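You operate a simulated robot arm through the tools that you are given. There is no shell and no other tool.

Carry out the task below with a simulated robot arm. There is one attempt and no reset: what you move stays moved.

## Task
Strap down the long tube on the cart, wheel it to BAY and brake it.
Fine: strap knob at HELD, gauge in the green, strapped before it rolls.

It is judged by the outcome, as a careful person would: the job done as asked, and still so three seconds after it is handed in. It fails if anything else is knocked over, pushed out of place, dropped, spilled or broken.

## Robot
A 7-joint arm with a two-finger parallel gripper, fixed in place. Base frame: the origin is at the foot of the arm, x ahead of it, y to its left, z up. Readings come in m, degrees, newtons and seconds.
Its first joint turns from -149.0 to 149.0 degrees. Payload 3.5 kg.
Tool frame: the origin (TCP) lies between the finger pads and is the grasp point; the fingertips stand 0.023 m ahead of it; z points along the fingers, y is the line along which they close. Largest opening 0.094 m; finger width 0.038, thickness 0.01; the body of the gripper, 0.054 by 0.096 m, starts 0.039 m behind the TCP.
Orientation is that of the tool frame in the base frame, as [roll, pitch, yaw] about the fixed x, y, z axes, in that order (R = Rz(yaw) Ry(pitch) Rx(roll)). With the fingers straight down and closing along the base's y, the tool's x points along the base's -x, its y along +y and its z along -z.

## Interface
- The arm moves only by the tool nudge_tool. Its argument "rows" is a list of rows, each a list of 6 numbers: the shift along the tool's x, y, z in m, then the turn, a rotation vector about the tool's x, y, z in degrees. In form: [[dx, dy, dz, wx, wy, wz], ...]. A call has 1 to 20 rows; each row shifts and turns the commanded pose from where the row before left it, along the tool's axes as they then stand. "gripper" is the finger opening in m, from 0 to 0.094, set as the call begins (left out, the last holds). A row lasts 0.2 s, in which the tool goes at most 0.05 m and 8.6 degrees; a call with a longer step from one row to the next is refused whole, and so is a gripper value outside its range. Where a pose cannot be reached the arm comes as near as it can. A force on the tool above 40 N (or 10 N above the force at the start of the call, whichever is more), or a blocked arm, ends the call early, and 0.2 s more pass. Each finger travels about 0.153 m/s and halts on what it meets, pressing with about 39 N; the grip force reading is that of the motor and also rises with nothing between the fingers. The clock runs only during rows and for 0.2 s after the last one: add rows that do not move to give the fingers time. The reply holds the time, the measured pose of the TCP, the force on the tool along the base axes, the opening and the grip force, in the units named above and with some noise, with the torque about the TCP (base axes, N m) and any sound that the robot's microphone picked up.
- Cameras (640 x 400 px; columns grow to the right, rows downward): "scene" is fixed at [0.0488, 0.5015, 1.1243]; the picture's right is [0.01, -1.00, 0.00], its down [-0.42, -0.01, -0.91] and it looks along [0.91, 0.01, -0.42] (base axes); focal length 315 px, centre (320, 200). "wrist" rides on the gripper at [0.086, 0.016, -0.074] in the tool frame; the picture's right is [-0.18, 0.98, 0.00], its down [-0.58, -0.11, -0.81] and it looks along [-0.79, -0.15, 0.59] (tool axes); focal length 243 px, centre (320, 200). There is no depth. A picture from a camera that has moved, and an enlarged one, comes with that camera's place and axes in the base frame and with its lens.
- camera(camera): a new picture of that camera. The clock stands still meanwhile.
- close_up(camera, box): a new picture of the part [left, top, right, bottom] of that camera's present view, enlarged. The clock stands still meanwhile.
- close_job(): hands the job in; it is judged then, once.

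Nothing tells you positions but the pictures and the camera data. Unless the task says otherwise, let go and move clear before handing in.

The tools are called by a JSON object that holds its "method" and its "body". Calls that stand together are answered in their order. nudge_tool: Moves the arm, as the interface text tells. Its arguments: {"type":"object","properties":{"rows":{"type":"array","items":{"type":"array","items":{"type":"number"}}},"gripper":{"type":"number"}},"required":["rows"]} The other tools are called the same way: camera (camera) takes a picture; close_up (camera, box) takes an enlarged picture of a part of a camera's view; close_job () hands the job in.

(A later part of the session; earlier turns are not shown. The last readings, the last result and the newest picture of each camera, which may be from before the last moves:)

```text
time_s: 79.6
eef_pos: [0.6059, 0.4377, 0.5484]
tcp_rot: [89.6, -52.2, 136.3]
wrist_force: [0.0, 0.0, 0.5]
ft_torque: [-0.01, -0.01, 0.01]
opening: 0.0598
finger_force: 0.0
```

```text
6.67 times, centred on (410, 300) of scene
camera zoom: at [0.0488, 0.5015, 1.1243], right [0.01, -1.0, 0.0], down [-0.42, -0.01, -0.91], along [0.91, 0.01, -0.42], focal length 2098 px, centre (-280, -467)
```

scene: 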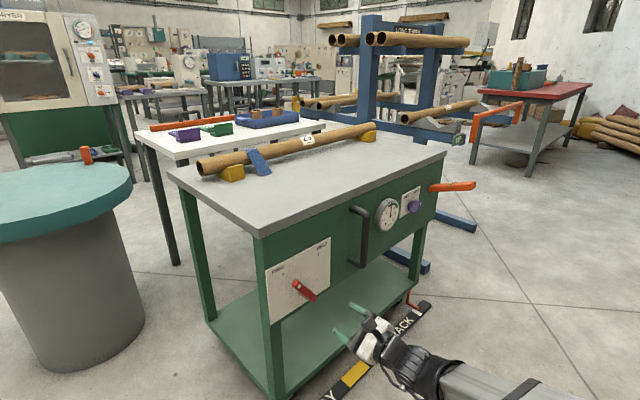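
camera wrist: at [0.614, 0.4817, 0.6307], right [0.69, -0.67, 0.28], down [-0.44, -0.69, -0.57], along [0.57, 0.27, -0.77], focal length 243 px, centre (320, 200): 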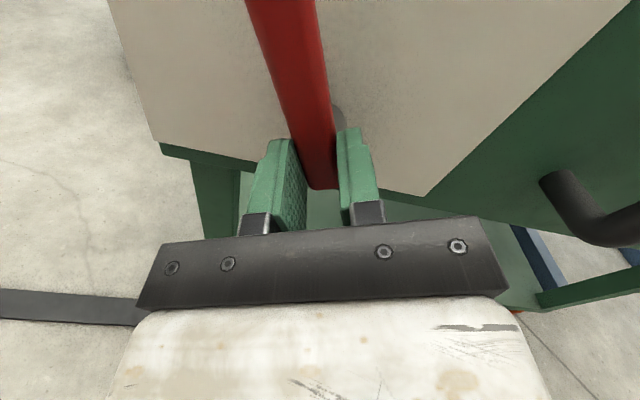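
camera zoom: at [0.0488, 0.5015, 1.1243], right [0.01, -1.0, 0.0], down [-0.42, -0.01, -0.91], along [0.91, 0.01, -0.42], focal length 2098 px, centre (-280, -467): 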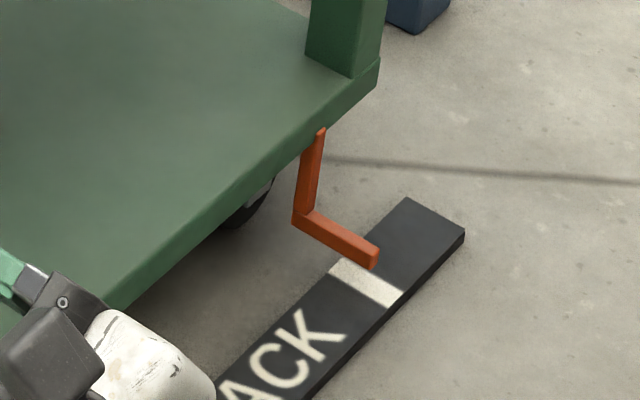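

The brake is at FREE and the cart sits still by the RACK tick. Next I roll the fingers so they close horizontally and go to the vertical black handle.

{"method": "nudge_tool", "body": {"gripper": 0.08, "rows": [[0, 0, -0.04, 0, 0, 0], [0, 0, 0, 0, 0, 7.6], [0, 0, 0, 0, 0, 7.6], [0, 0, 0, 0, 0, 7.6], [0, 0, 0, 0, 0, 7.6], [0, 0, 0, 0, 0, 7.4], [0.0194, 0.0394, 0, 0, 0, 0], [0.0194, 0.0394, 0, 0, 0, 0], [0.0194, 0.0394, 0, 0, 0, 0], [0.0194, 0.0394, 0, 0, 0, 0], [0.0194, 0.0394, 0, 0, 0, 0], [0, 0, 0, 0, 0, 0]]}}

{"method": "camera", "body": {"camera": "wrist"}}

{"method": "close_up", "body": {"camera": "scene", "box": [280, 180, 480, 305]}}

```text
time_s: 82.2
eef_pos: [0.7175, 0.2722, 0.6417]
tcp_rot: [-10.6, -89.8, -123.3]
wrist_force: [-0.1, 0.0, -0.3]
ft_torque: [-0.01, -0.02, -0.03]
opening: 0.08
finger_force: 0.1
```

```text
taken
camera wrist: at [0.6763, 0.2067, 0.7267], right [0.71, -0.68, -0.18], down [-0.64, -0.5, -0.58], along [0.31, 0.53, -0.79], focal length 243 px, centre (320, 200)
```

wrist: 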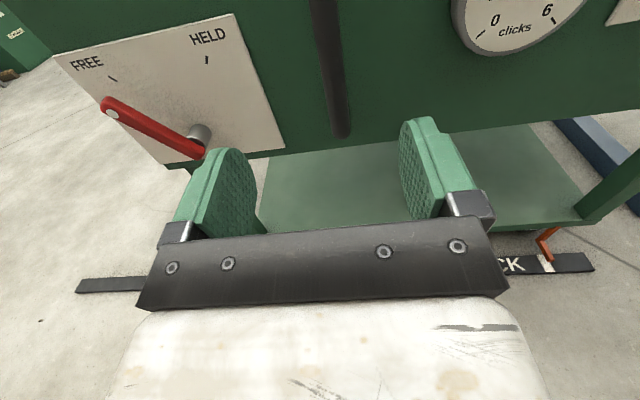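

```text
3.20 times, centred on (380, 242) of scene
camera zoom: at [0.0488, 0.5015, 1.1243], right [0.01, -1.0, 0.0], down [-0.42, -0.01, -0.91], along [0.91, 0.01, -0.42], focal length 1007 px, centre (128, 64)
```

zoom: 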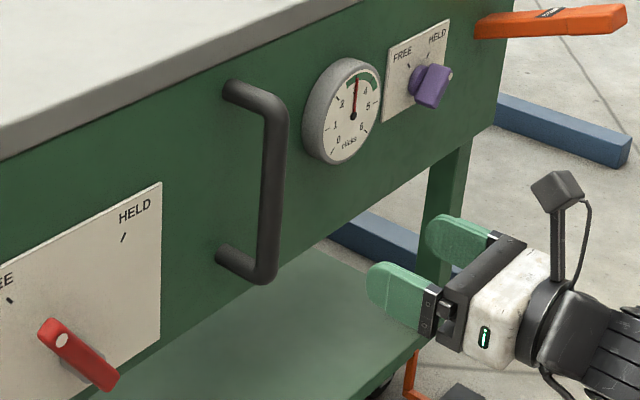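

The handle is a vertical bar near u≈0.328, spanning z about 0.55–0.73, roughly 0.16 m ahead of the TCP. I'll advance so the fingers straddle it.

{"method": "nudge_tool", "body": {"rows": [[0, 0.006, 0.03, 0, 0, 0], [0, 0, 0.04, 0, 0, 0], [0, 0, 0.03, 0, 0, 0], [0, 0, 0.02, 0, 0, 0], [0, 0, 0, 0, 0, 0]]}}

{"method": "camera", "body": {"camera": "wrist"}}

{"method": "close_up", "body": {"camera": "scene", "box": [280, 180, 480, 305]}}

```text
time_s: 83.4
eef_pos: [0.8077, 0.355, 0.643]
tcp_rot: [-6.6, -89.8, -127.4]
wrist_force: [-0.3, -0.1, 0.0]
ft_torque: [0.02, -0.01, 0.0]
opening: 0.0797
finger_force: 0.0
```

```text
taken
camera wrist: at [0.7669, 0.2909, 0.7285], right [0.71, -0.68, -0.18], down [-0.64, -0.5, -0.58], along [0.31, 0.53, -0.79], focal length 243 px, centre (320, 200)
```

wrist: 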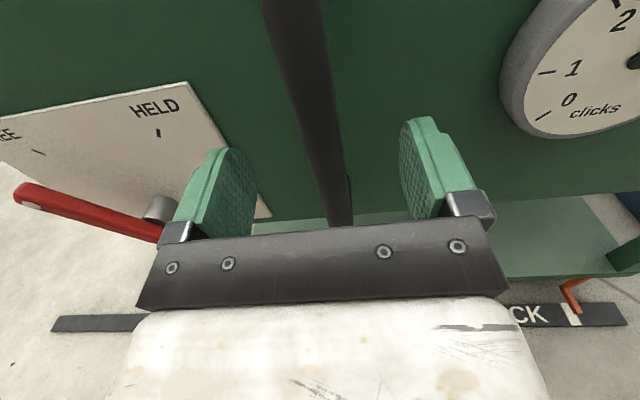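

```text
3.20 times, centred on (380, 242) of scene
camera zoom: at [0.0488, 0.5015, 1.1243], right [0.01, -1.0, 0.0], down [-0.42, -0.01, -0.91], along [0.91, 0.01, -0.42], focal length 1007 px, centre (128, 64)
```

zoom: 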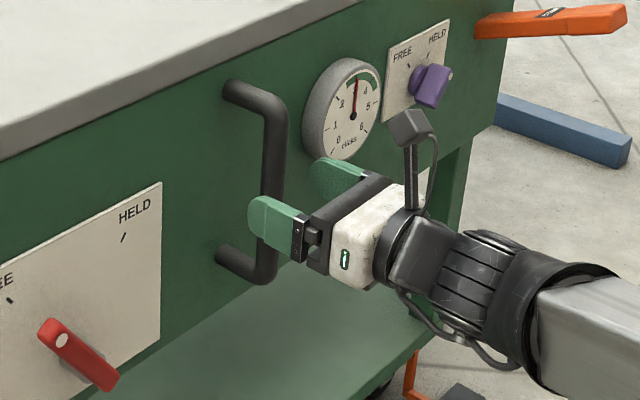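

Handle is between the fingers. I'll go 3 cm deeper, then narrow to a loose fit around it.

{"method": "nudge_tool", "body": {"rows": [[0, 0, 0.015, 0, 0, 0], [0, 0, 0.012, 0, 0, 0], [0, 0, 0, 0, 0, 0]]}}

{"method": "nudge_tool", "body": {"gripper": 0.035, "rows": [[0, 0, 0, 0, 0, 0], [0, 0, 0, 0, 0, 0], [0, 0, 0, 0, 0, 0]]}}

{"method": "camera", "body": {"camera": "wrist"}}

{"method": "close_up", "body": {"camera": "scene", "box": [280, 180, 480, 305]}}

```text
time_s: 84.2
eef_pos: [0.8247, 0.3758, 0.6416]
tcp_rot: [-4.8, -89.9, -129.3]
wrist_force: [-0.1, 0.3, -0.5]
ft_torque: [0.0, -0.01, -0.01]
opening: 0.0801
finger_force: 0.0
```

```text
time_s: 85.0
eef_pos: [0.8258, 0.3767, 0.6419]
tcp_rot: [-5.2, -89.8, -128.8]
wrist_force: [0.6, 0.1, -0.1]
ft_torque: [0.01, 0.01, 0.02]
opening: 0.035
finger_force: 0.1
```

```text
taken
camera wrist: at [0.7849, 0.3107, 0.7277], right [0.71, -0.68, -0.18], down [-0.64, -0.5, -0.58], along [0.31, 0.53, -0.79], focal length 243 px, centre (320, 200)
```

wrist: 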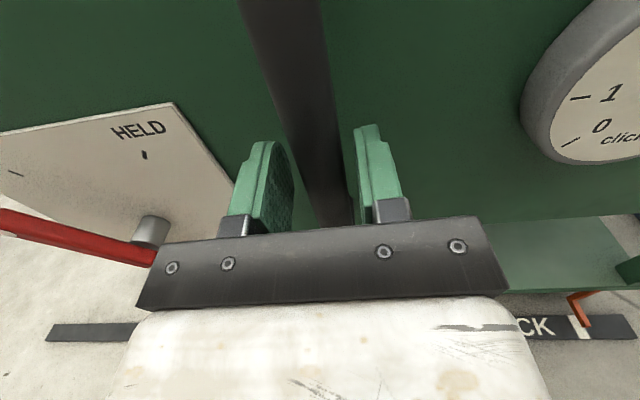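

```text
3.20 times, centred on (380, 242) of scene
camera zoom: at [0.0488, 0.5015, 1.1243], right [0.01, -1.0, 0.0], down [-0.42, -0.01, -0.91], along [0.91, 0.01, -0.42], focal length 1007 px, centre (128, 64)
```

zoom: 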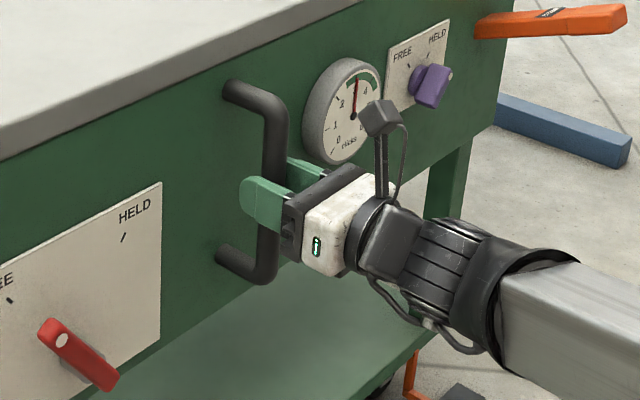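

Loose fit around the handle. I'll start rolling gently toward BAY and watch the force.

{"method": "nudge_tool", "body": {"rows": [[0, -0.005, 0, 0, 0, 0], [0, -0.008, 0, 0, 0, 0], [0, -0.01, 0, 0, 0, 0], [0, -0.01, 0, 0, 0, 0], [0, -0.01, 0, 0, 0, 0], [0, -0.01, 0, 0, 0, 0], [0, -0.008, 0, 0, 0, 0], [0, -0.005, 0, 0, 0, 0], [0, 0, 0, 0, 0, 0]]}}

{"method": "camera", "body": {"camera": "scene"}}

{"method": "camera", "body": {"camera": "wrist"}}

```text
time_s: 87.0
eef_pos: [0.7796, 0.4209, 0.6427]
tcp_rot: [-1.2, -89.8, -132.9]
wrist_force: [1.1, -2.5, 1.2]
ft_torque: [0.01, -0.04, -0.01]
opening: 0.0364
finger_force: 1.7
```

```text
taken
```

scene: 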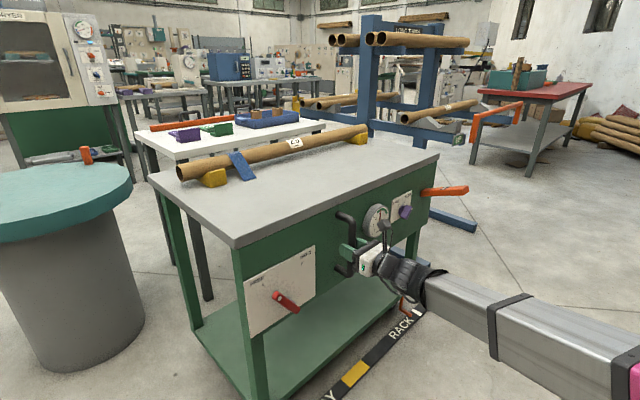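

```text
taken
camera wrist: at [0.7383, 0.357, 0.7285], right [0.71, -0.68, -0.18], down [-0.64, -0.5, -0.58], along [0.31, 0.53, -0.79], focal length 243 px, centre (320, 200)
```

wrist: 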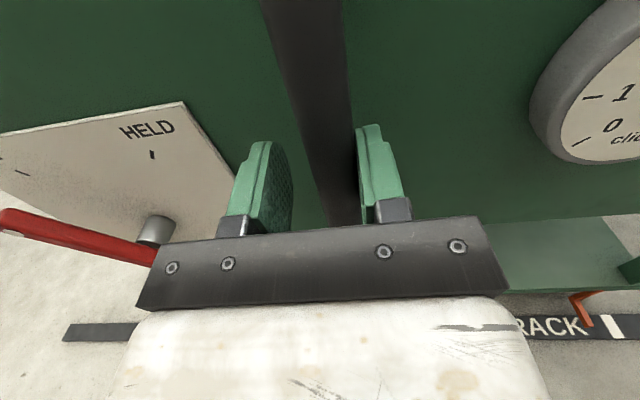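

Rolling smoothly with about 3 N. The round teal table at the back left may be close to the cart's path, so I'll go in stages and check the clearance each time.

{"method": "nudge_tool", "body": {"rows": [[0, -0.005, 0, 0, 0, 0], [0, -0.01, 0, 0, 0, 0], [0, -0.012, 0, 0, 0, 0], [0, -0.012, 0, 0, 0, 0], [0, -0.012, 0, 0, 0, 0], [0, -0.012, 0, 0, 0, 0], [0, -0.012, 0, 0, 0, 0], [0, -0.012, 0, 0, 0, 0], [0, -0.01, 0, 0, 0, 0], [0, -0.008, 0, 0, 0, 0], [0, -0.005, 0, 0, 0, 0], [0, 0, 0, 0, 0, 0]]}}

{"method": "camera", "body": {"camera": "scene"}}

{"method": "close_up", "body": {"camera": "scene", "box": [0, 100, 280, 275]}}

{"method": "camera", "body": {"camera": "wrist"}}

```text
time_s: 89.6
eef_pos: [0.7001, 0.4998, 0.6437]
tcp_rot: [-1.7, -89.7, -132.2]
wrist_force: [0.5, -2.5, -0.1]
ft_torque: [0.0, 0.01, -0.06]
opening: 0.036
finger_force: 1.1
```

```text
taken
```

scene: 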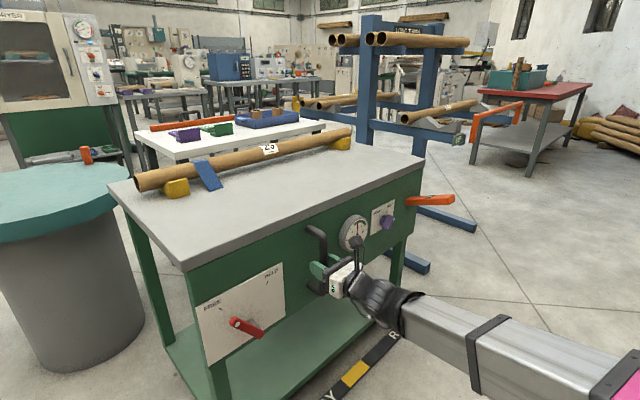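

```text
2.29 times, centred on (140, 188) of scene
camera zoom: at [0.0488, 0.5015, 1.1243], right [0.01, -1.0, 0.0], down [-0.42, -0.01, -0.91], along [0.91, 0.01, -0.42], focal length 719 px, centre (731, 229)
```

zoom: 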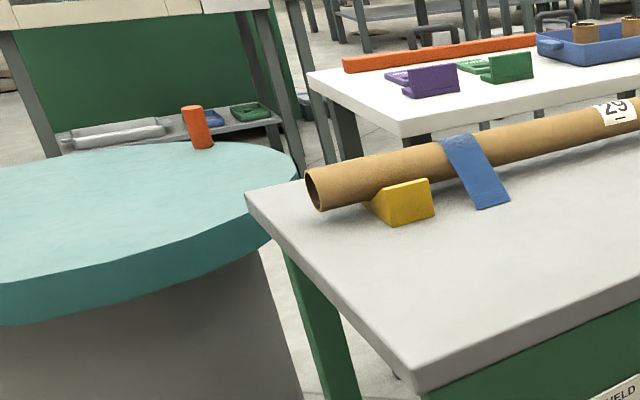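

```text
taken
camera wrist: at [0.6592, 0.434, 0.7291], right [0.71, -0.68, -0.18], down [-0.64, -0.5, -0.58], along [0.31, 0.53, -0.79], focal length 243 px, centre (320, 200)
```

wrist: 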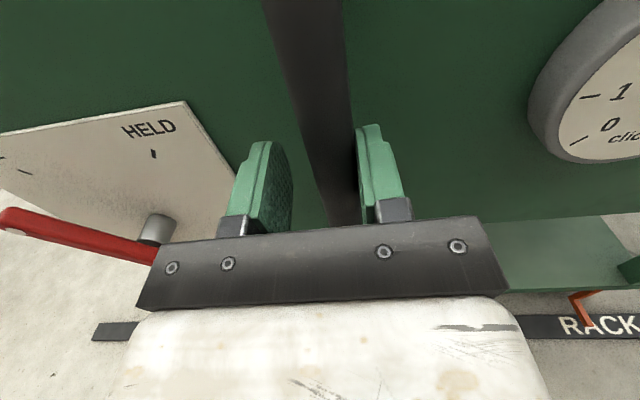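

An orange can stands on that round table, so clearance really matters. I'll look closely to pin down where the table is before rolling further.

{"method": "close_up", "body": {"camera": "scene", "box": [0, 280, 160, 380]}}

{"method": "close_up", "body": {"camera": "scene", "box": [0, 150, 160, 250]}}

{"method": "close_up", "body": {"camera": "scene", "box": [90, 160, 250, 260]}}

```text
4.00 times, centred on (80, 330) of scene
camera zoom: at [0.0488, 0.5015, 1.1243], right [0.01, -1.0, 0.0], down [-0.42, -0.01, -0.91], along [0.91, 0.01, -0.42], focal length 1259 px, centre (1280, -320)
```

zoom: 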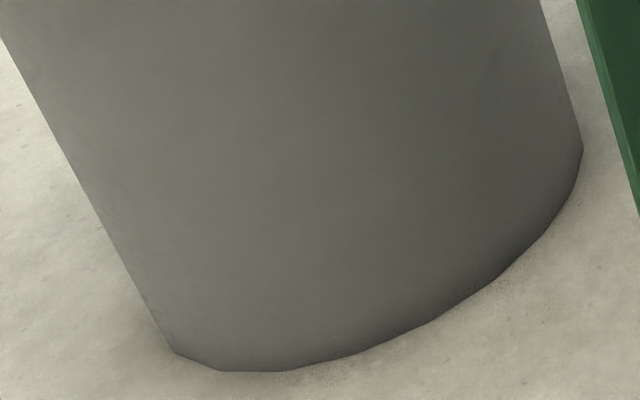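

```text
4.00 times, centred on (80, 200) of scene
camera zoom: at [0.0488, 0.5015, 1.1243], right [0.01, -1.0, 0.0], down [-0.42, -0.01, -0.91], along [0.91, 0.01, -0.42], focal length 1259 px, centre (1280, 200)
```

zoom: 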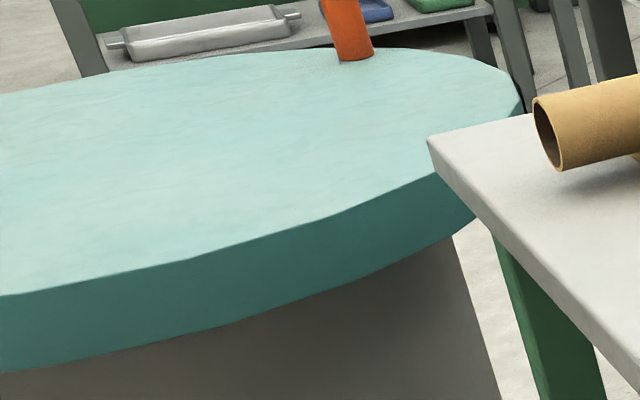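

```text
4.00 times, centred on (170, 210) of scene
camera zoom: at [0.0488, 0.5015, 1.1243], right [0.01, -1.0, 0.0], down [-0.42, -0.01, -0.91], along [0.91, 0.01, -0.42], focal length 1259 px, centre (920, 160)
```

zoom: 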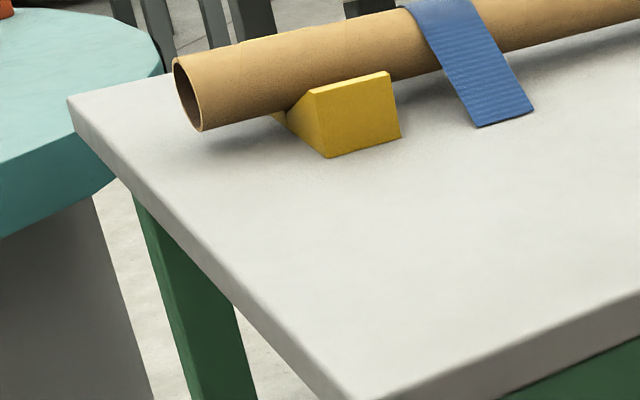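

My fit puts the round table's near side about 6 cm behind the cart's back edge, with its top lower than the cart top and the can far beyond that. The path is clear, so I'll continue rolling, checking again before the end.

{"method": "nudge_tool", "body": {"rows": [[0, -0.005, 0, 0, 0, 0], [0, -0.01, 0, 0, 0, 0], [0, -0.012, 0, 0, 0, 0], [0, -0.012, 0, 0, 0, 0], [0, -0.012, 0, 0, 0, 0], [0, -0.012, 0, 0, 0, 0], [0, -0.012, 0, 0, 0, 0], [0, -0.012, 0, 0, 0, 0], [0, -0.01, 0, 0, 0, 0], [0, -0.008, 0, 0, 0, 0], [0, -0.005, 0, 0, 0, 0], [0, 0, 0, 0, 0, 0]]}}

{"method": "camera", "body": {"camera": "scene"}}

{"method": "camera", "body": {"camera": "wrist"}}

```text
time_s: 92.2
eef_pos: [0.6217, 0.5739, 0.6431]
tcp_rot: [-6.3, -89.9, -127.8]
wrist_force: [1.8, -0.5, -0.3]
ft_torque: [-0.03, 0.0, -0.01]
opening: 0.0355
finger_force: 0.8
```

```text
taken
```

scene: 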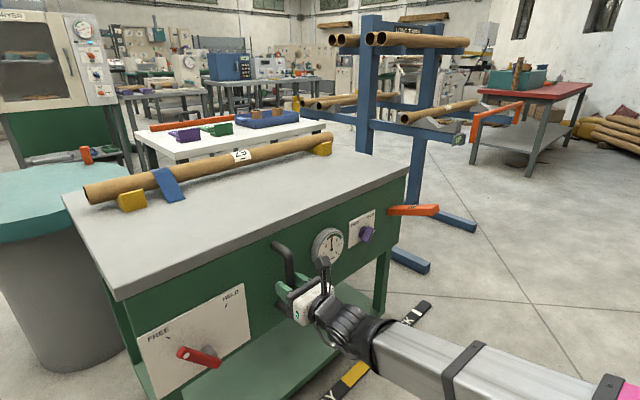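

```text
taken
camera wrist: at [0.5802, 0.5088, 0.7286], right [0.71, -0.68, -0.18], down [-0.64, -0.5, -0.58], along [0.31, 0.53, -0.79], focal length 243 px, centre (320, 200)
```

wrist: 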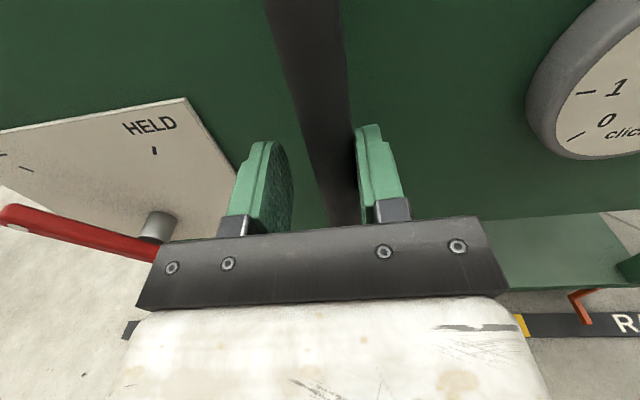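

The pointer is past RACK and nearing the yellow band, and the teal table stays behind the cart. Continuing about 11 cm.

{"method": "nudge_tool", "body": {"rows": [[0, -0.005, 0, 0, 0, 0], [0, -0.01, 0, 0, 0, 0], [0, -0.012, 0, 0, 0, 0], [0, -0.012, 0, 0, 0, 0], [0, -0.012, 0, 0, 0, 0], [0, -0.012, 0, 0, 0, 0], [0, -0.012, 0, 0, 0, 0], [0, -0.012, 0, 0, 0, 0], [0, -0.01, 0, 0, 0, 0], [0, -0.008, 0, 0, 0, 0], [0, -0.005, 0, 0, 0, 0], [0, 0, 0, 0, 0, 0]]}}

{"method": "camera", "body": {"camera": "scene"}}

{"method": "camera", "body": {"camera": "wrist"}}

{"method": "close_up", "body": {"camera": "wrist", "box": [480, 260, 640, 360]}}

```text
time_s: 94.8
eef_pos: [0.5966, 0.599, 0.6556]
tcp_rot: [11.4, -90.0, -144.4]
wrist_force: [3.6, -2.3, 1.7]
ft_torque: [-0.03, -0.13, 0.0]
opening: 0.0368
finger_force: 1.9
out of reach, approached as far as the arm can: row 4, 5, 6, 7, 8, 9, 10, 11
```

```text
taken
```

scene: 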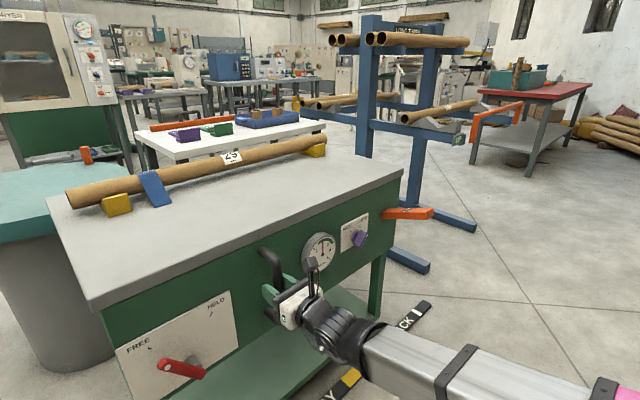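

```text
taken
camera wrist: at [0.5575, 0.5335, 0.7419], right [0.72, -0.67, -0.18], down [-0.63, -0.52, -0.58], along [0.29, 0.53, -0.79], focal length 243 px, centre (320, 200)
```

wrist: 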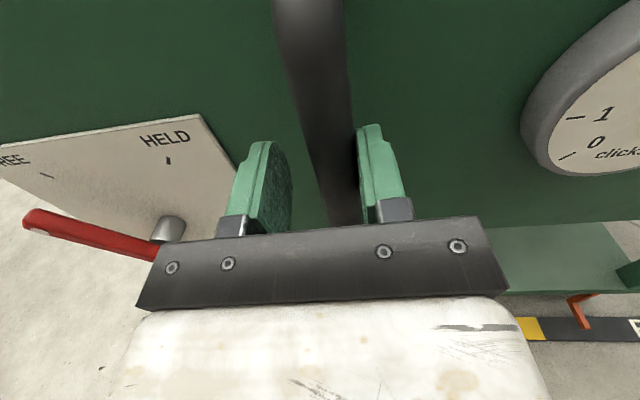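

```text
4.00 times, centred on (560, 310) of wrist
camera zoom: at [0.5575, 0.5335, 0.7419], right [0.72, -0.67, -0.18], down [-0.63, -0.52, -0.58], along [0.29, 0.53, -0.79], focal length 970 px, centre (-640, -240)
```

zoom: 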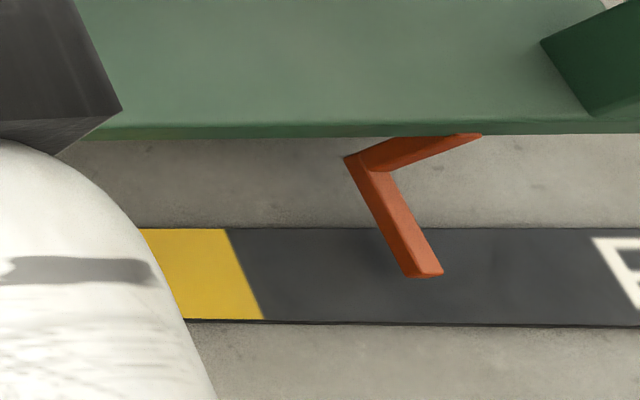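

The arm ran out of wrist range about 14 cm short, though nothing was forced. The pointer is just outside the yellow band. I'll let go, back off and flip the roll by 180° so the same straddle works from the other side of the joint range.

{"method": "nudge_tool", "body": {"gripper": 0.08, "rows": [[0, 0, 0, 0, 0, 0], [0, 0, 0, 0, 0, 0], [0, 0, -0.02, 0, 0, 0], [0, 0, -0.03, 0, 0, 0], [0, 0, -0.03, 0, 0, 0], [0, 0, -0.03, 0, 0, 0], [0, 0, -0.02, 0, 0, 0], [0, 0, 0, 0, 0, 0]]}}

{"method": "camera", "body": {"camera": "scene"}}

```text
time_s: 96.6
eef_pos: [0.5126, 0.5011, 0.6545]
tcp_rot: [-10.1, -89.8, -123.5]
wrist_force: [0.9, 0.2, 0.1]
ft_torque: [0.03, -0.01, -0.01]
opening: 0.0798
finger_force: 0.2
out of reach, approached as far as the arm can: row 3
```

```text
taken
```

scene: 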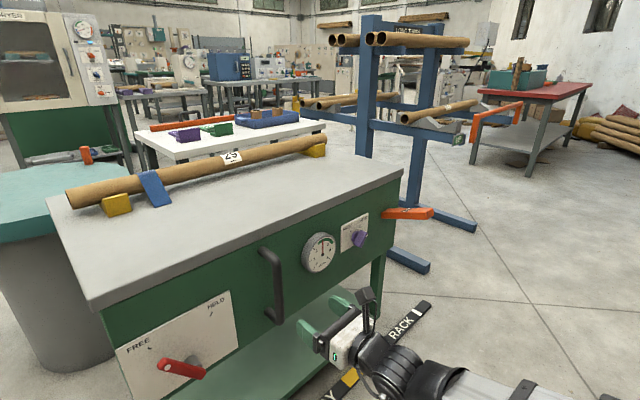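

The cart stayed put. Now the roll flip, well clear of the handle.

{"method": "nudge_tool", "body": {"rows": [[0, 0, 0, 0, 0, -8.2], [0, 0, 0, 0, 0, -8.2], [0, 0, 0, 0, 0, -8.2], [0, 0, 0, 0, 0, -8.2], [0, 0, 0, 0, 0, -8.2], [0, 0, 0, 0, 0, -8.2], [0, 0, 0, 0, 0, -8.2], [0, 0, 0, 0, 0, -8.2], [0, 0, 0, 0, 0, -8.2], [0, 0, 0, 0, 0, -8.2], [0, 0, 0, 0, 0, -8.2], [0, 0, 0, 0, 0, -8.2], [0, 0, 0, 0, 0, -8.2], [0, 0, 0, 0, 0, -8.2], [0, 0, 0, 0, 0, -8.2], [0, 0, 0, 0, 0, -8.2], [0, 0, 0, 0, 0, -8.2], [0, 0, 0, 0, 0, -8.2], [0, 0, 0, 0, 0, -8.2], [0, 0, 0, 0, 0, -8.2]]}}

{"method": "nudge_tool", "body": {"rows": [[0, 0, 0, 0, 0, -8.0], [0, 0, 0, 0, 0, -8.0], [0, 0, 0, 0, 0, 0]]}}

{"method": "camera", "body": {"camera": "wrist"}}

{"method": "close_up", "body": {"camera": "scene", "box": [240, 220, 440, 345]}}

```text
time_s: 100.8
eef_pos: [0.5092, 0.5012, 0.6571]
tcp_rot: [89.8, 74.0, 136.4]
wrist_force: [0.6, -0.1, 0.8]
ft_torque: [0.02, 0.04, -0.01]
opening: 0.08
finger_force: 0.0
```

```text
time_s: 101.6
eef_pos: [0.5096, 0.5016, 0.6575]
tcp_rot: [-56.9, 89.9, -10.2]
wrist_force: [-0.6, -0.3, 0.2]
ft_torque: [0.01, 0.0, -0.04]
opening: 0.0798
finger_force: 0.0
```

```text
taken
camera wrist: at [0.446, 0.4578, 0.5706], right [-0.71, 0.68, 0.18], down [-0.48, -0.66, 0.58], along [0.51, 0.33, 0.79], focal length 243 px, centre (320, 200)
```

wrist: 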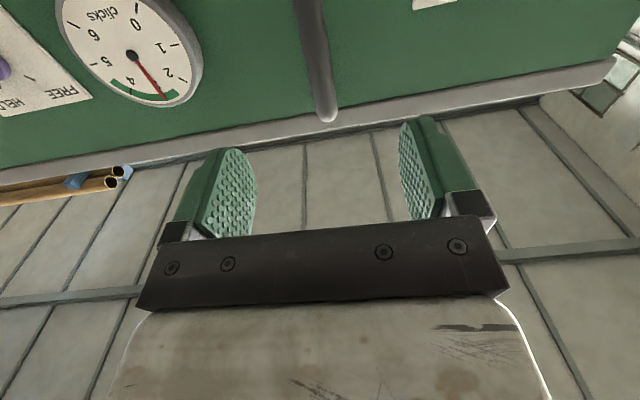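

```text
3.20 times, centred on (340, 282) of scene
camera zoom: at [0.0488, 0.5015, 1.1243], right [0.01, -1.0, 0.0], down [-0.42, -0.01, -0.91], along [0.91, 0.01, -0.42], focal length 1007 px, centre (256, -64)
```

zoom: 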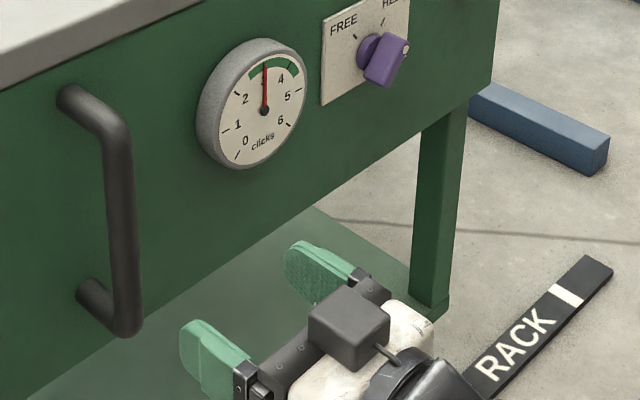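

The flipped pose works and the handle is centred. I'll re-engage it.

{"method": "nudge_tool", "body": {"rows": [[0, 0, 0.03, 0, 0, 0], [0, 0, 0.03, 0, 0, 0], [0, 0, 0.03, 0, 0, 0], [0, 0, 0.025, 0, 0, 0], [0, 0, 0.015, 0, 0, 0], [0, 0, 0, 0, 0, 0]]}}

{"method": "camera", "body": {"camera": "wrist"}}

{"method": "close_up", "body": {"camera": "scene", "box": [200, 220, 400, 345]}}

```text
time_s: 103.0
eef_pos: [0.6009, 0.5953, 0.659]
tcp_rot: [22.5, 90.0, 69.1]
wrist_force: [0.4, -0.2, 0.2]
ft_torque: [0.0, 0.01, 0.03]
opening: 0.0797
finger_force: 0.1
```

```text
taken
camera wrist: at [0.5375, 0.5516, 0.5726], right [-0.71, 0.68, 0.18], down [-0.48, -0.66, 0.58], along [0.51, 0.33, 0.79], focal length 243 px, centre (320, 200)
```

wrist: 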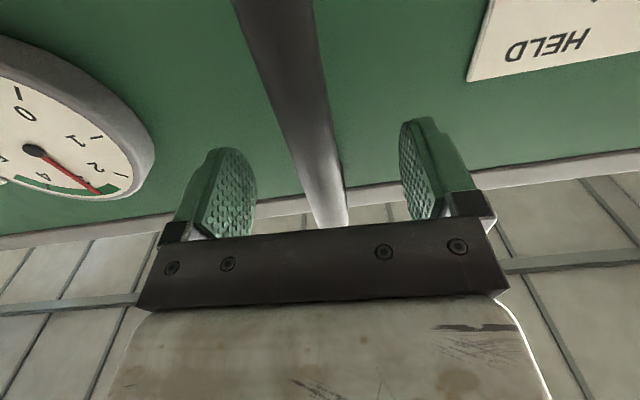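

```text
3.20 times, centred on (300, 282) of scene
camera zoom: at [0.0488, 0.5015, 1.1243], right [0.01, -1.0, 0.0], down [-0.42, -0.01, -0.91], along [0.91, 0.01, -0.42], focal length 1007 px, centre (384, -64)
```

zoom: 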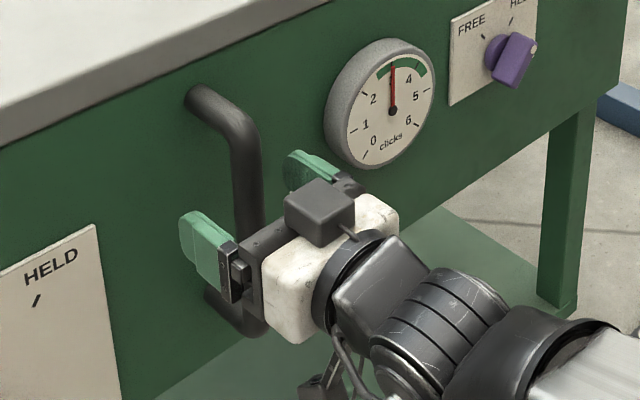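

Straddled again. I'll narrow the fingers and continue toward BAY, about 14 cm to the band's centre, in two stages.

{"method": "nudge_tool", "body": {"gripper": 0.035, "rows": [[0, 0, 0, 0, 0, 0], [0, 0, 0, 0, 0, 0], [0, 0.005, 0, 0, 0, 0], [0, 0.008, 0, 0, 0, 0], [0, 0.01, 0, 0, 0, 0], [0, 0.012, 0, 0, 0, 0], [0, 0.012, 0, 0, 0, 0], [0, 0.012, 0, 0, 0, 0], [0, 0.012, 0, 0, 0, 0], [0, 0.01, 0, 0, 0, 0], [0, 0.008, 0, 0, 0, 0], [0, 0.005, 0, 0, 0, 0], [0, 0, 0, 0, 0, 0]]}}

{"method": "camera", "body": {"camera": "scene"}}

{"method": "close_up", "body": {"camera": "scene", "box": [0, 130, 160, 230]}}

```text
time_s: 105.8
eef_pos: [0.5925, 0.6014, 0.6722]
tcp_rot: [169.6, 89.9, -143.4]
wrist_force: [1.3, -0.9, 0.5]
ft_torque: [-0.05, -0.04, -0.03]
opening: 0.0356
finger_force: 1.1
out of reach, approached as far as the arm can: row 3, 4, 5, 6, 7, 8, 9, 10, 11, 12
```

```text
taken
```

scene: 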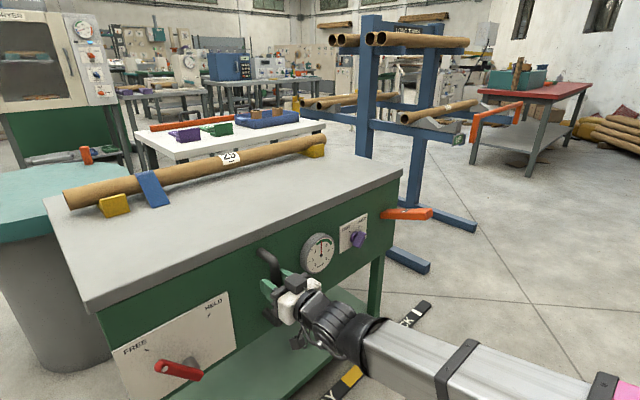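

```text
4.00 times, centred on (80, 180) of scene
camera zoom: at [0.0488, 0.5015, 1.1243], right [0.01, -1.0, 0.0], down [-0.42, -0.01, -0.91], along [0.91, 0.01, -0.42], focal length 1259 px, centre (1280, 280)
```

zoom: 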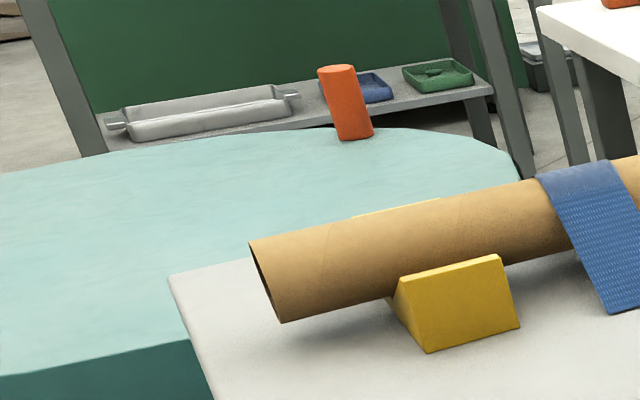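

It stalls at the same spot, where the tool points straight out along the arm, so this is a wrist singularity and not a roll limit. Because the handle is a vertical bar, I can yaw the tool about it to keep the wrist bent. I'll open slightly and yaw 21° left.

{"method": "nudge_tool", "body": {"gripper": 0.055, "rows": [[0, -0.006, 0, 0, 0, 0], [0, 0, 0, -7, 0, 0], [0, 0, 0, -7, 0, 0], [0, 0, 0, -7, 0, 0], [0.008, 0, 0, 0, 0, 0], [0.008, 0, 0, 0, 0, 0], [0, 0, 0, 0, 0, 0]]}}

{"method": "camera", "body": {"camera": "wrist"}}

{"method": "close_up", "body": {"camera": "scene", "box": [200, 220, 400, 345]}}

```text
time_s: 107.4
eef_pos: [0.5969, 0.597, 0.6574]
tcp_rot: [-12.7, 89.8, 54.3]
wrist_force: [0.7, -0.4, -0.2]
ft_torque: [-0.01, 0.0, 0.01]
opening: 0.0548
finger_force: 0.1
```

```text
taken
camera wrist: at [0.5528, 0.5346, 0.5703], right [-0.91, 0.38, 0.18], down [-0.22, -0.79, 0.58], along [0.37, 0.48, 0.79], focal length 243 px, centre (320, 200)
```

wrist: 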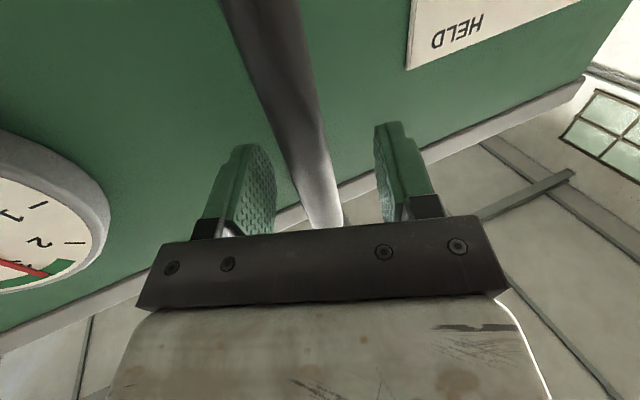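

```text
3.20 times, centred on (300, 282) of scene
camera zoom: at [0.0488, 0.5015, 1.1243], right [0.01, -1.0, 0.0], down [-0.42, -0.01, -0.91], along [0.91, 0.01, -0.42], focal length 1007 px, centre (384, -64)
```

zoom: 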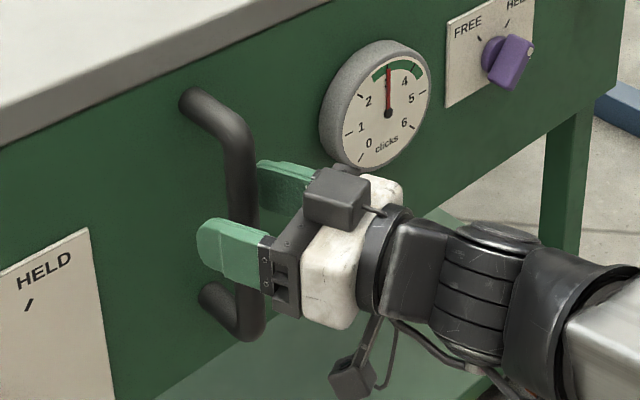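

Good, that is reachable. I'll narrow again and push along the rail direction in this yawed pose.

{"method": "nudge_tool", "body": {"gripper": 0.035, "rows": [[0, 0, 0, 0, 0, 0], [0, 0, 0, 0, 0, 0], [0, 0.0046, 0.0019, 0, 0, 0], [0, 0.0093, 0.0037, 0, 0, 0], [0, 0.0093, 0.0037, 0, 0, 0], [0, 0.0093, 0.0037, 0, 0, 0], [0, 0.0093, 0.0037, 0, 0, 0], [0, 0.0093, 0.0037, 0, 0, 0], [0, 0.0093, 0.0037, 0, 0, 0], [0, 0.0046, 0.0019, 0, 0, 0], [0, 0, 0, 0, 0, 0]]}}

{"method": "camera", "body": {"camera": "scene"}}

{"method": "camera", "body": {"camera": "wrist"}}

{"method": "close_up", "body": {"camera": "scene", "box": [0, 130, 200, 255]}}

```text
time_s: 109.8
eef_pos: [0.5484, 0.6463, 0.6567]
tcp_rot: [-17.7, 89.9, 49.4]
wrist_force: [0.7, -0.9, 1.0]
ft_torque: [-0.01, 0.0, 0.0]
opening: 0.0348
finger_force: 0.2
```

```text
taken
```

scene: 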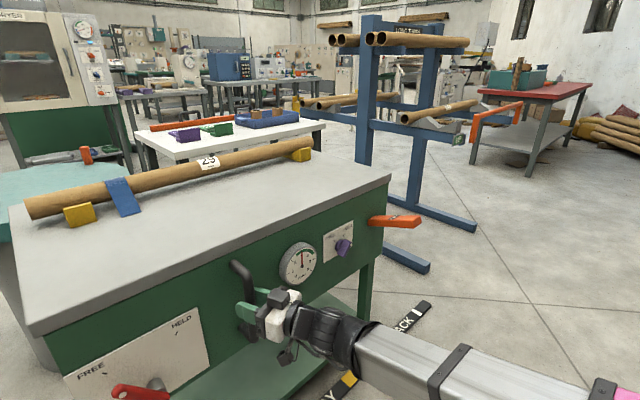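

```text
taken
camera wrist: at [0.5039, 0.5839, 0.5698], right [-0.91, 0.38, 0.18], down [-0.22, -0.79, 0.58], along [0.37, 0.48, 0.79], focal length 243 px, centre (320, 200)
```

wrist: 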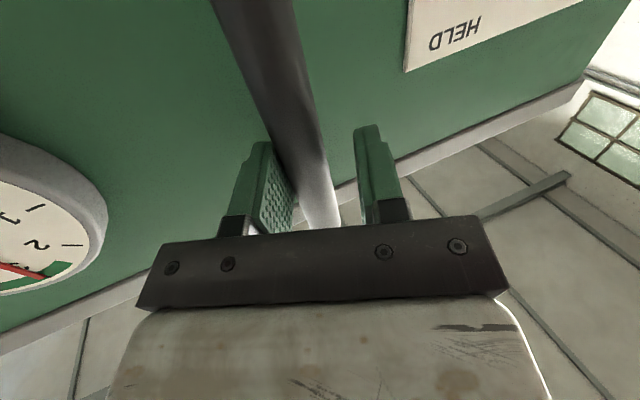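

```text
3.20 times, centred on (100, 192) of scene
camera zoom: at [0.0488, 0.5015, 1.1243], right [0.01, -1.0, 0.0], down [-0.42, -0.01, -0.91], along [0.91, 0.01, -0.42], focal length 1007 px, centre (1024, 224)
```

zoom: 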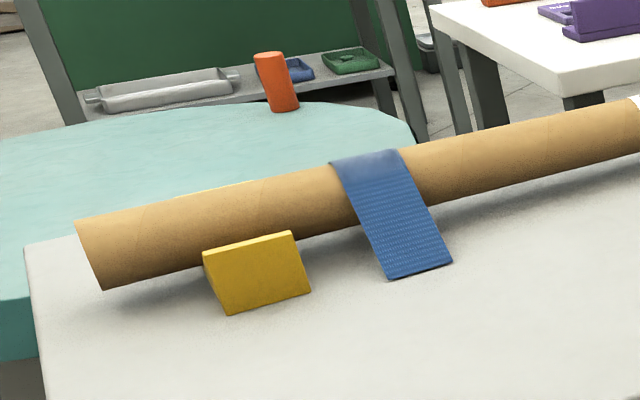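

Moving freely with about 1 N. By my reckoning about 7 cm remain to the middle of the yellow band.

{"method": "nudge_tool", "body": {"rows": [[0, 0.0046, 0.0019, 0, 0, 0], [0, 0.0093, 0.0037, 0, 0, 0], [0, 0.0093, 0.0037, 0, 0, 0], [0, 0.0093, 0.0037, 0, 0, 0], [0, 0.0093, 0.0037, 0, 0, 0], [0, 0.0093, 0.0037, 0, 0, 0], [0, 0.0093, 0.0037, 0, 0, 0], [0, 0.0046, 0.0019, 0, 0, 0], [0, 0, 0, 0, 0, 0]]}}

{"method": "camera", "body": {"camera": "scene"}}

{"method": "close_up", "body": {"camera": "scene", "box": [280, 290, 460, 400]}}

```text
time_s: 111.8
eef_pos: [0.4971, 0.6967, 0.6574]
tcp_rot: [-18.4, 89.8, 48.7]
wrist_force: [0.2, 0.1, 0.2]
ft_torque: [-0.02, 0.04, 0.0]
opening: 0.0353
finger_force: 0.0
```

```text
taken
```

scene: 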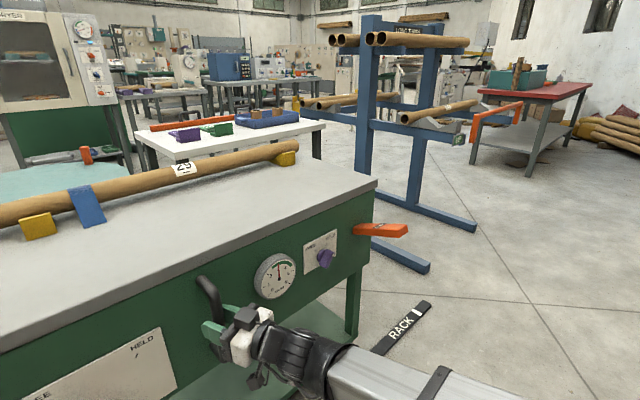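

```text
3.56 times, centred on (370, 345) of scene
camera zoom: at [0.0488, 0.5015, 1.1243], right [0.01, -1.0, 0.0], down [-0.42, -0.01, -0.91], along [0.91, 0.01, -0.42], focal length 1119 px, centre (142, -316)
```

zoom: 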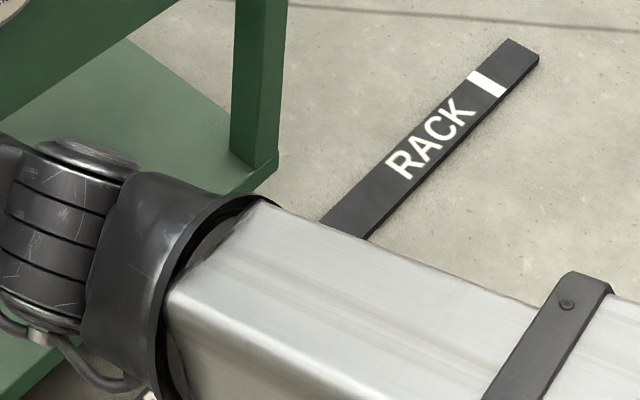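

By reckoning the cart has travelled about 0.457 m, which should be mid-band. I'll open the fingers, back out along the tool axis and look at the pointer.

{"method": "nudge_tool", "body": {"gripper": 0.08, "rows": [[0, 0, 0, 0, 0, 0], [0, 0, 0, 0, 0, 0], [0, 0, -0.02, 0, 0, 0], [0, 0, -0.03, 0, 0, 0], [0, 0, -0.03, 0, 0, 0], [0, 0, -0.03, 0, 0, 0], [0, 0, -0.03, 0, 0, 0], [0, 0, 0, 0, 0, 0]]}}

{"method": "camera", "body": {"camera": "scene"}}

{"method": "camera", "body": {"camera": "wrist"}}

```text
time_s: 113.6
eef_pos: [0.443, 0.568, 0.6576]
tcp_rot: [-16.5, 89.8, 50.4]
wrist_force: [0.3, -0.6, 0.5]
ft_torque: [-0.02, 0.01, -0.02]
opening: 0.08
finger_force: 0.0
```

```text
taken
```

scene: 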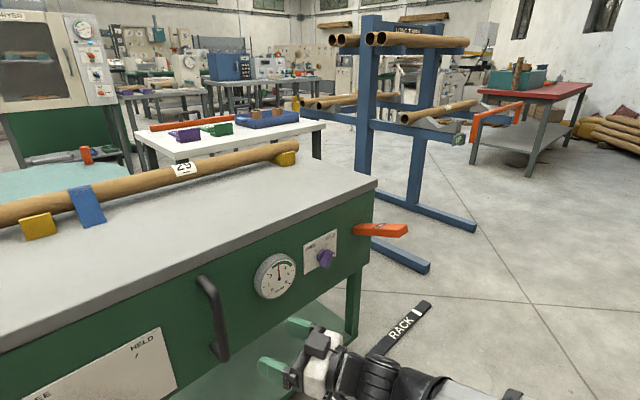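

```text
taken
camera wrist: at [0.3986, 0.5057, 0.5697], right [-0.91, 0.38, 0.18], down [-0.22, -0.79, 0.58], along [0.37, 0.48, 0.79], focal length 243 px, centre (320, 200)
```

wrist: 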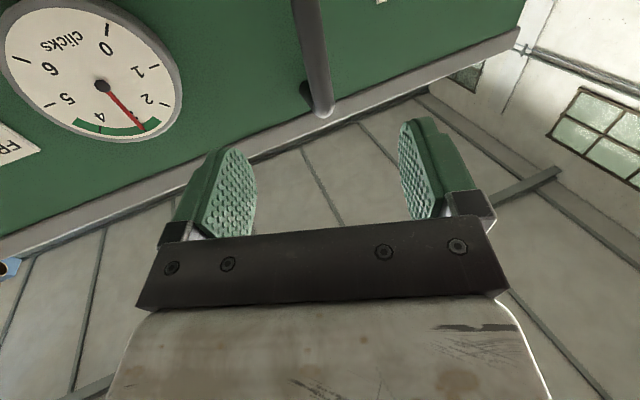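

The cart hasn't shifted. I'll tilt back to tool-down, which lets the wrist camera see the floor pointer and frees the wrist for the brake crank.

{"method": "nudge_tool", "body": {"rows": [[0, 0, -0.01, 0, 8.2, 0], [0, 0, 0, 0, 8.2, 0], [0, 0, 0, 0, 8.2, 0], [0, 0, 0, 0, 8.2, 0], [0, 0, 0, 0, 8.2, 0], [0, 0, 0, 0, 8.2, 0], [0, 0, 0, 0, 8.2, 0], [0, 0, 0, 0, 8.2, 0], [0, 0, 0, 0, 8.2, 0], [0, 0, 0, 0, 8.2, 0], [0, 0, 0, 0, 8.0, 0], [0, 0, 0, 0, 0, 0]]}}

{"method": "camera", "body": {"camera": "scene"}}

{"method": "camera", "body": {"camera": "wrist"}}

```text
time_s: 116.2
eef_pos: [0.4386, 0.5575, 0.6582]
tcp_rot: [-179.8, 0.1, -113.1]
wrist_force: [0.6, -0.3, 0.2]
ft_torque: [-0.04, -0.01, -0.01]
opening: 0.08
finger_force: 0.0
```

```text
taken
```

scene: 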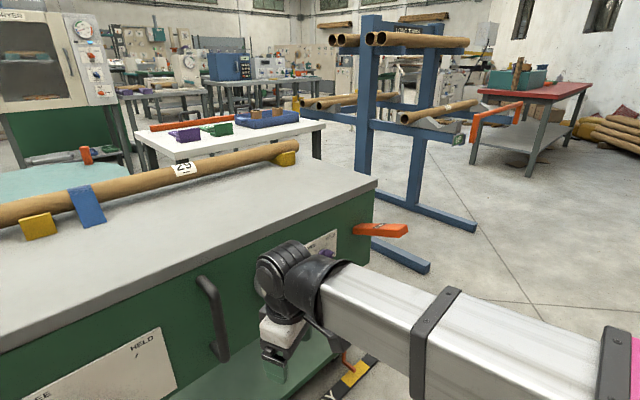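

```text
taken
camera wrist: at [0.39, 0.4844, 0.7312], right [-0.83, 0.55, 0.0], down [0.33, 0.49, 0.81], along [0.45, 0.67, -0.59], focal length 243 px, centre (320, 200)
```

wrist: 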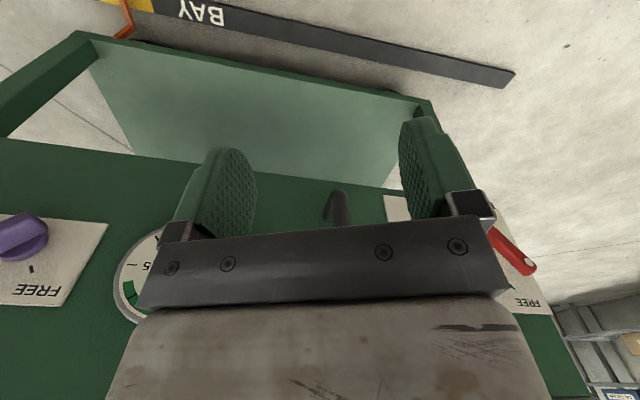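

{"method": "close_up", "body": {"camera": "scene", "box": [300, 330, 400, 400]}}

{"method": "close_up", "body": {"camera": "wrist", "box": [60, 0, 260, 60]}}

```text
5.71 times, centred on (350, 365) of scene
camera zoom: at [0.0488, 0.5015, 1.1243], right [0.01, -1.0, 0.0], down [-0.42, -0.01, -0.91], along [0.91, 0.01, -0.42], focal length 1799 px, centre (149, -743)
```

zoom: 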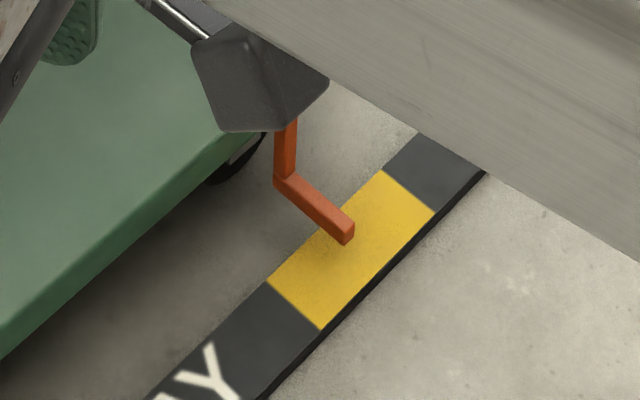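

```text
3.20 times, centred on (160, 30) of wrist
camera zoom: at [0.39, 0.4844, 0.7312], right [-0.83, 0.55, 0.0], down [0.33, 0.49, 0.81], along [0.45, 0.67, -0.59], focal length 776 px, centre (832, 744)
```

zoom: 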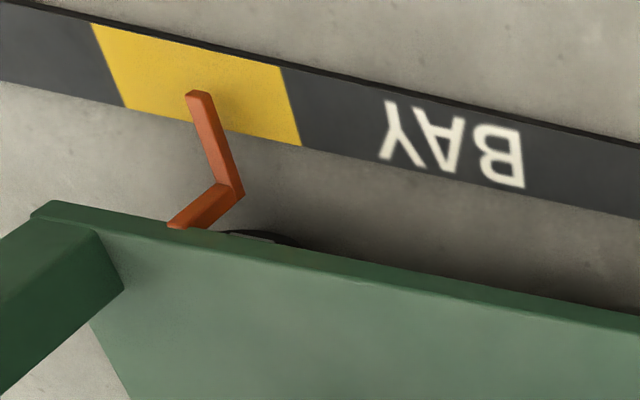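

The pointer sits in the middle of the yellow BAY band. Now for the brake: I'll move left in tool-down pose, facing the panel squarely, so the wrist bends the right way for the crank.

{"method": "nudge_tool", "body": {"gripper": 0.06, "rows": [[0.01, 0, 0, 0, 0, 7.1], [0.01, 0, 0, 0, 0, 7.1], [0, 0, 0, 0, 0, 7.1], [0.011, 0.0437, 0.005, 0, 0, 0], [0.011, 0.0437, 0.005, 0, 0, 0], [0.011, 0.0437, 0.005, 0, 0, 0], [0.011, 0.0437, 0.005, 0, 0, 0], [0.011, 0.0437, 0.005, 0, 0, 0], [0.011, 0.0437, 0.005, 0, 0, 0], [0, 0, 0, 0, 0, 0]]}}

{"method": "camera", "body": {"camera": "wrist"}}

{"method": "camera", "body": {"camera": "scene"}}

```text
time_s: 118.4
eef_pos: [0.1926, 0.6734, 0.627]
tcp_rot: [-180.0, 0.1, -134.5]
wrist_force: [-0.1, 0.3, 0.2]
ft_torque: [-0.01, -0.01, -0.02]
opening: 0.06
finger_force: 0.1
```

```text
taken
camera wrist: at [0.1206, 0.6235, 0.7012], right [-0.57, 0.82, 0.0], down [0.48, 0.34, 0.81], along [0.66, 0.46, -0.59], focal length 243 px, centre (320, 200)
```

wrist: 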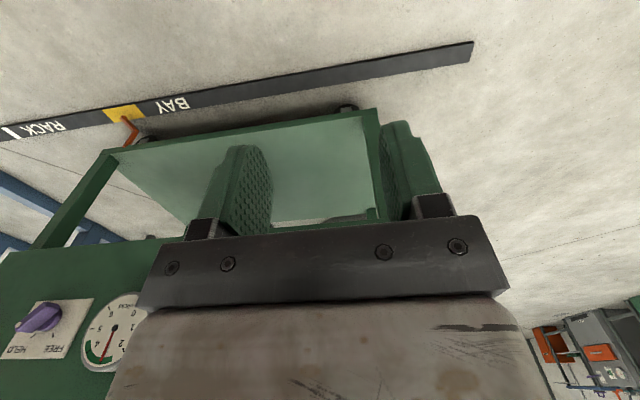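

```text
taken
```

scene: 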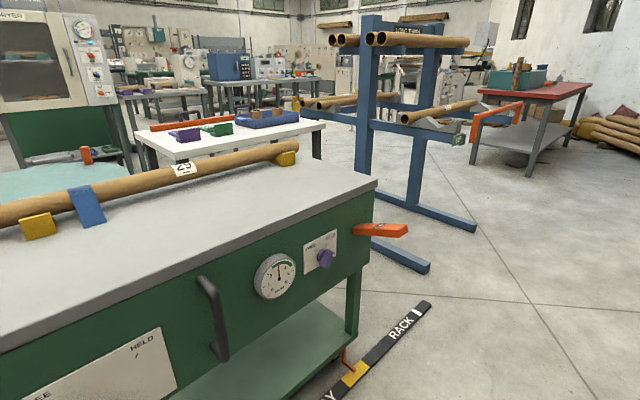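

Now tilt to horizontal facing the panel in front of the crank.

{"method": "nudge_tool", "body": {"rows": [[0, 0, 0, 0, -8.2, 0], [0, 0, 0, 0, -8.2, 0], [0, 0, 0, 0, -8.2, 0], [0, 0, 0, 0, -8.2, 0], [0, 0, 0, 0, -8.2, 0], [0, 0, 0, 0, -8.2, 0], [0, 0, 0, 0, -8.2, 0], [0, 0, 0, 0, -8.2, 0], [0, 0, 0, 0, -8.2, 0], [0, 0, 0, 0, -8.2, 0], [0, 0, 0, 0, -8.0, 0], [0, 0, 0, 0, 0, 0]]}}

{"method": "camera", "body": {"camera": "wrist"}}

{"method": "camera", "body": {"camera": "scene"}}

```text
time_s: 121.0
eef_pos: [0.1968, 0.6759, 0.6261]
tcp_rot: [7.8, 89.8, 53.4]
wrist_force: [-0.2, -0.6, -0.7]
ft_torque: [0.02, -0.01, -0.02]
opening: 0.0599
finger_force: 0.0
```

```text
taken
camera wrist: at [0.1334, 0.6335, 0.5394], right [-0.7, 0.69, 0.18], down [-0.49, -0.66, 0.58], along [0.52, 0.32, 0.8], focal length 243 px, centre (320, 200)
```

wrist: 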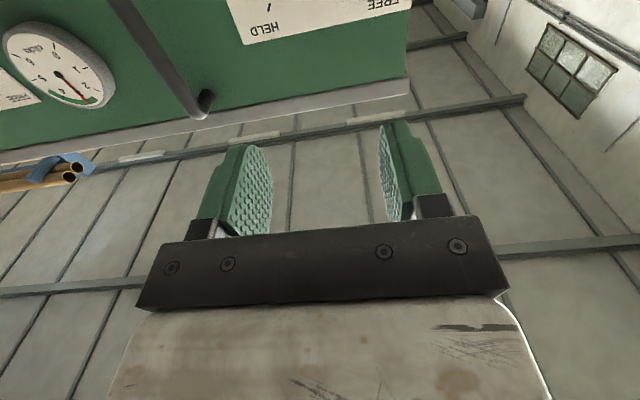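

```text
taken
```

scene: 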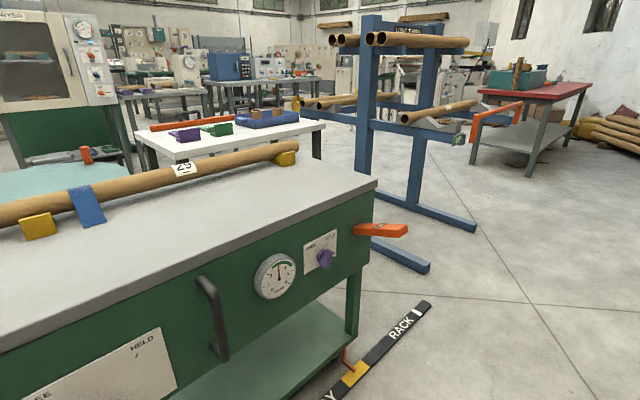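

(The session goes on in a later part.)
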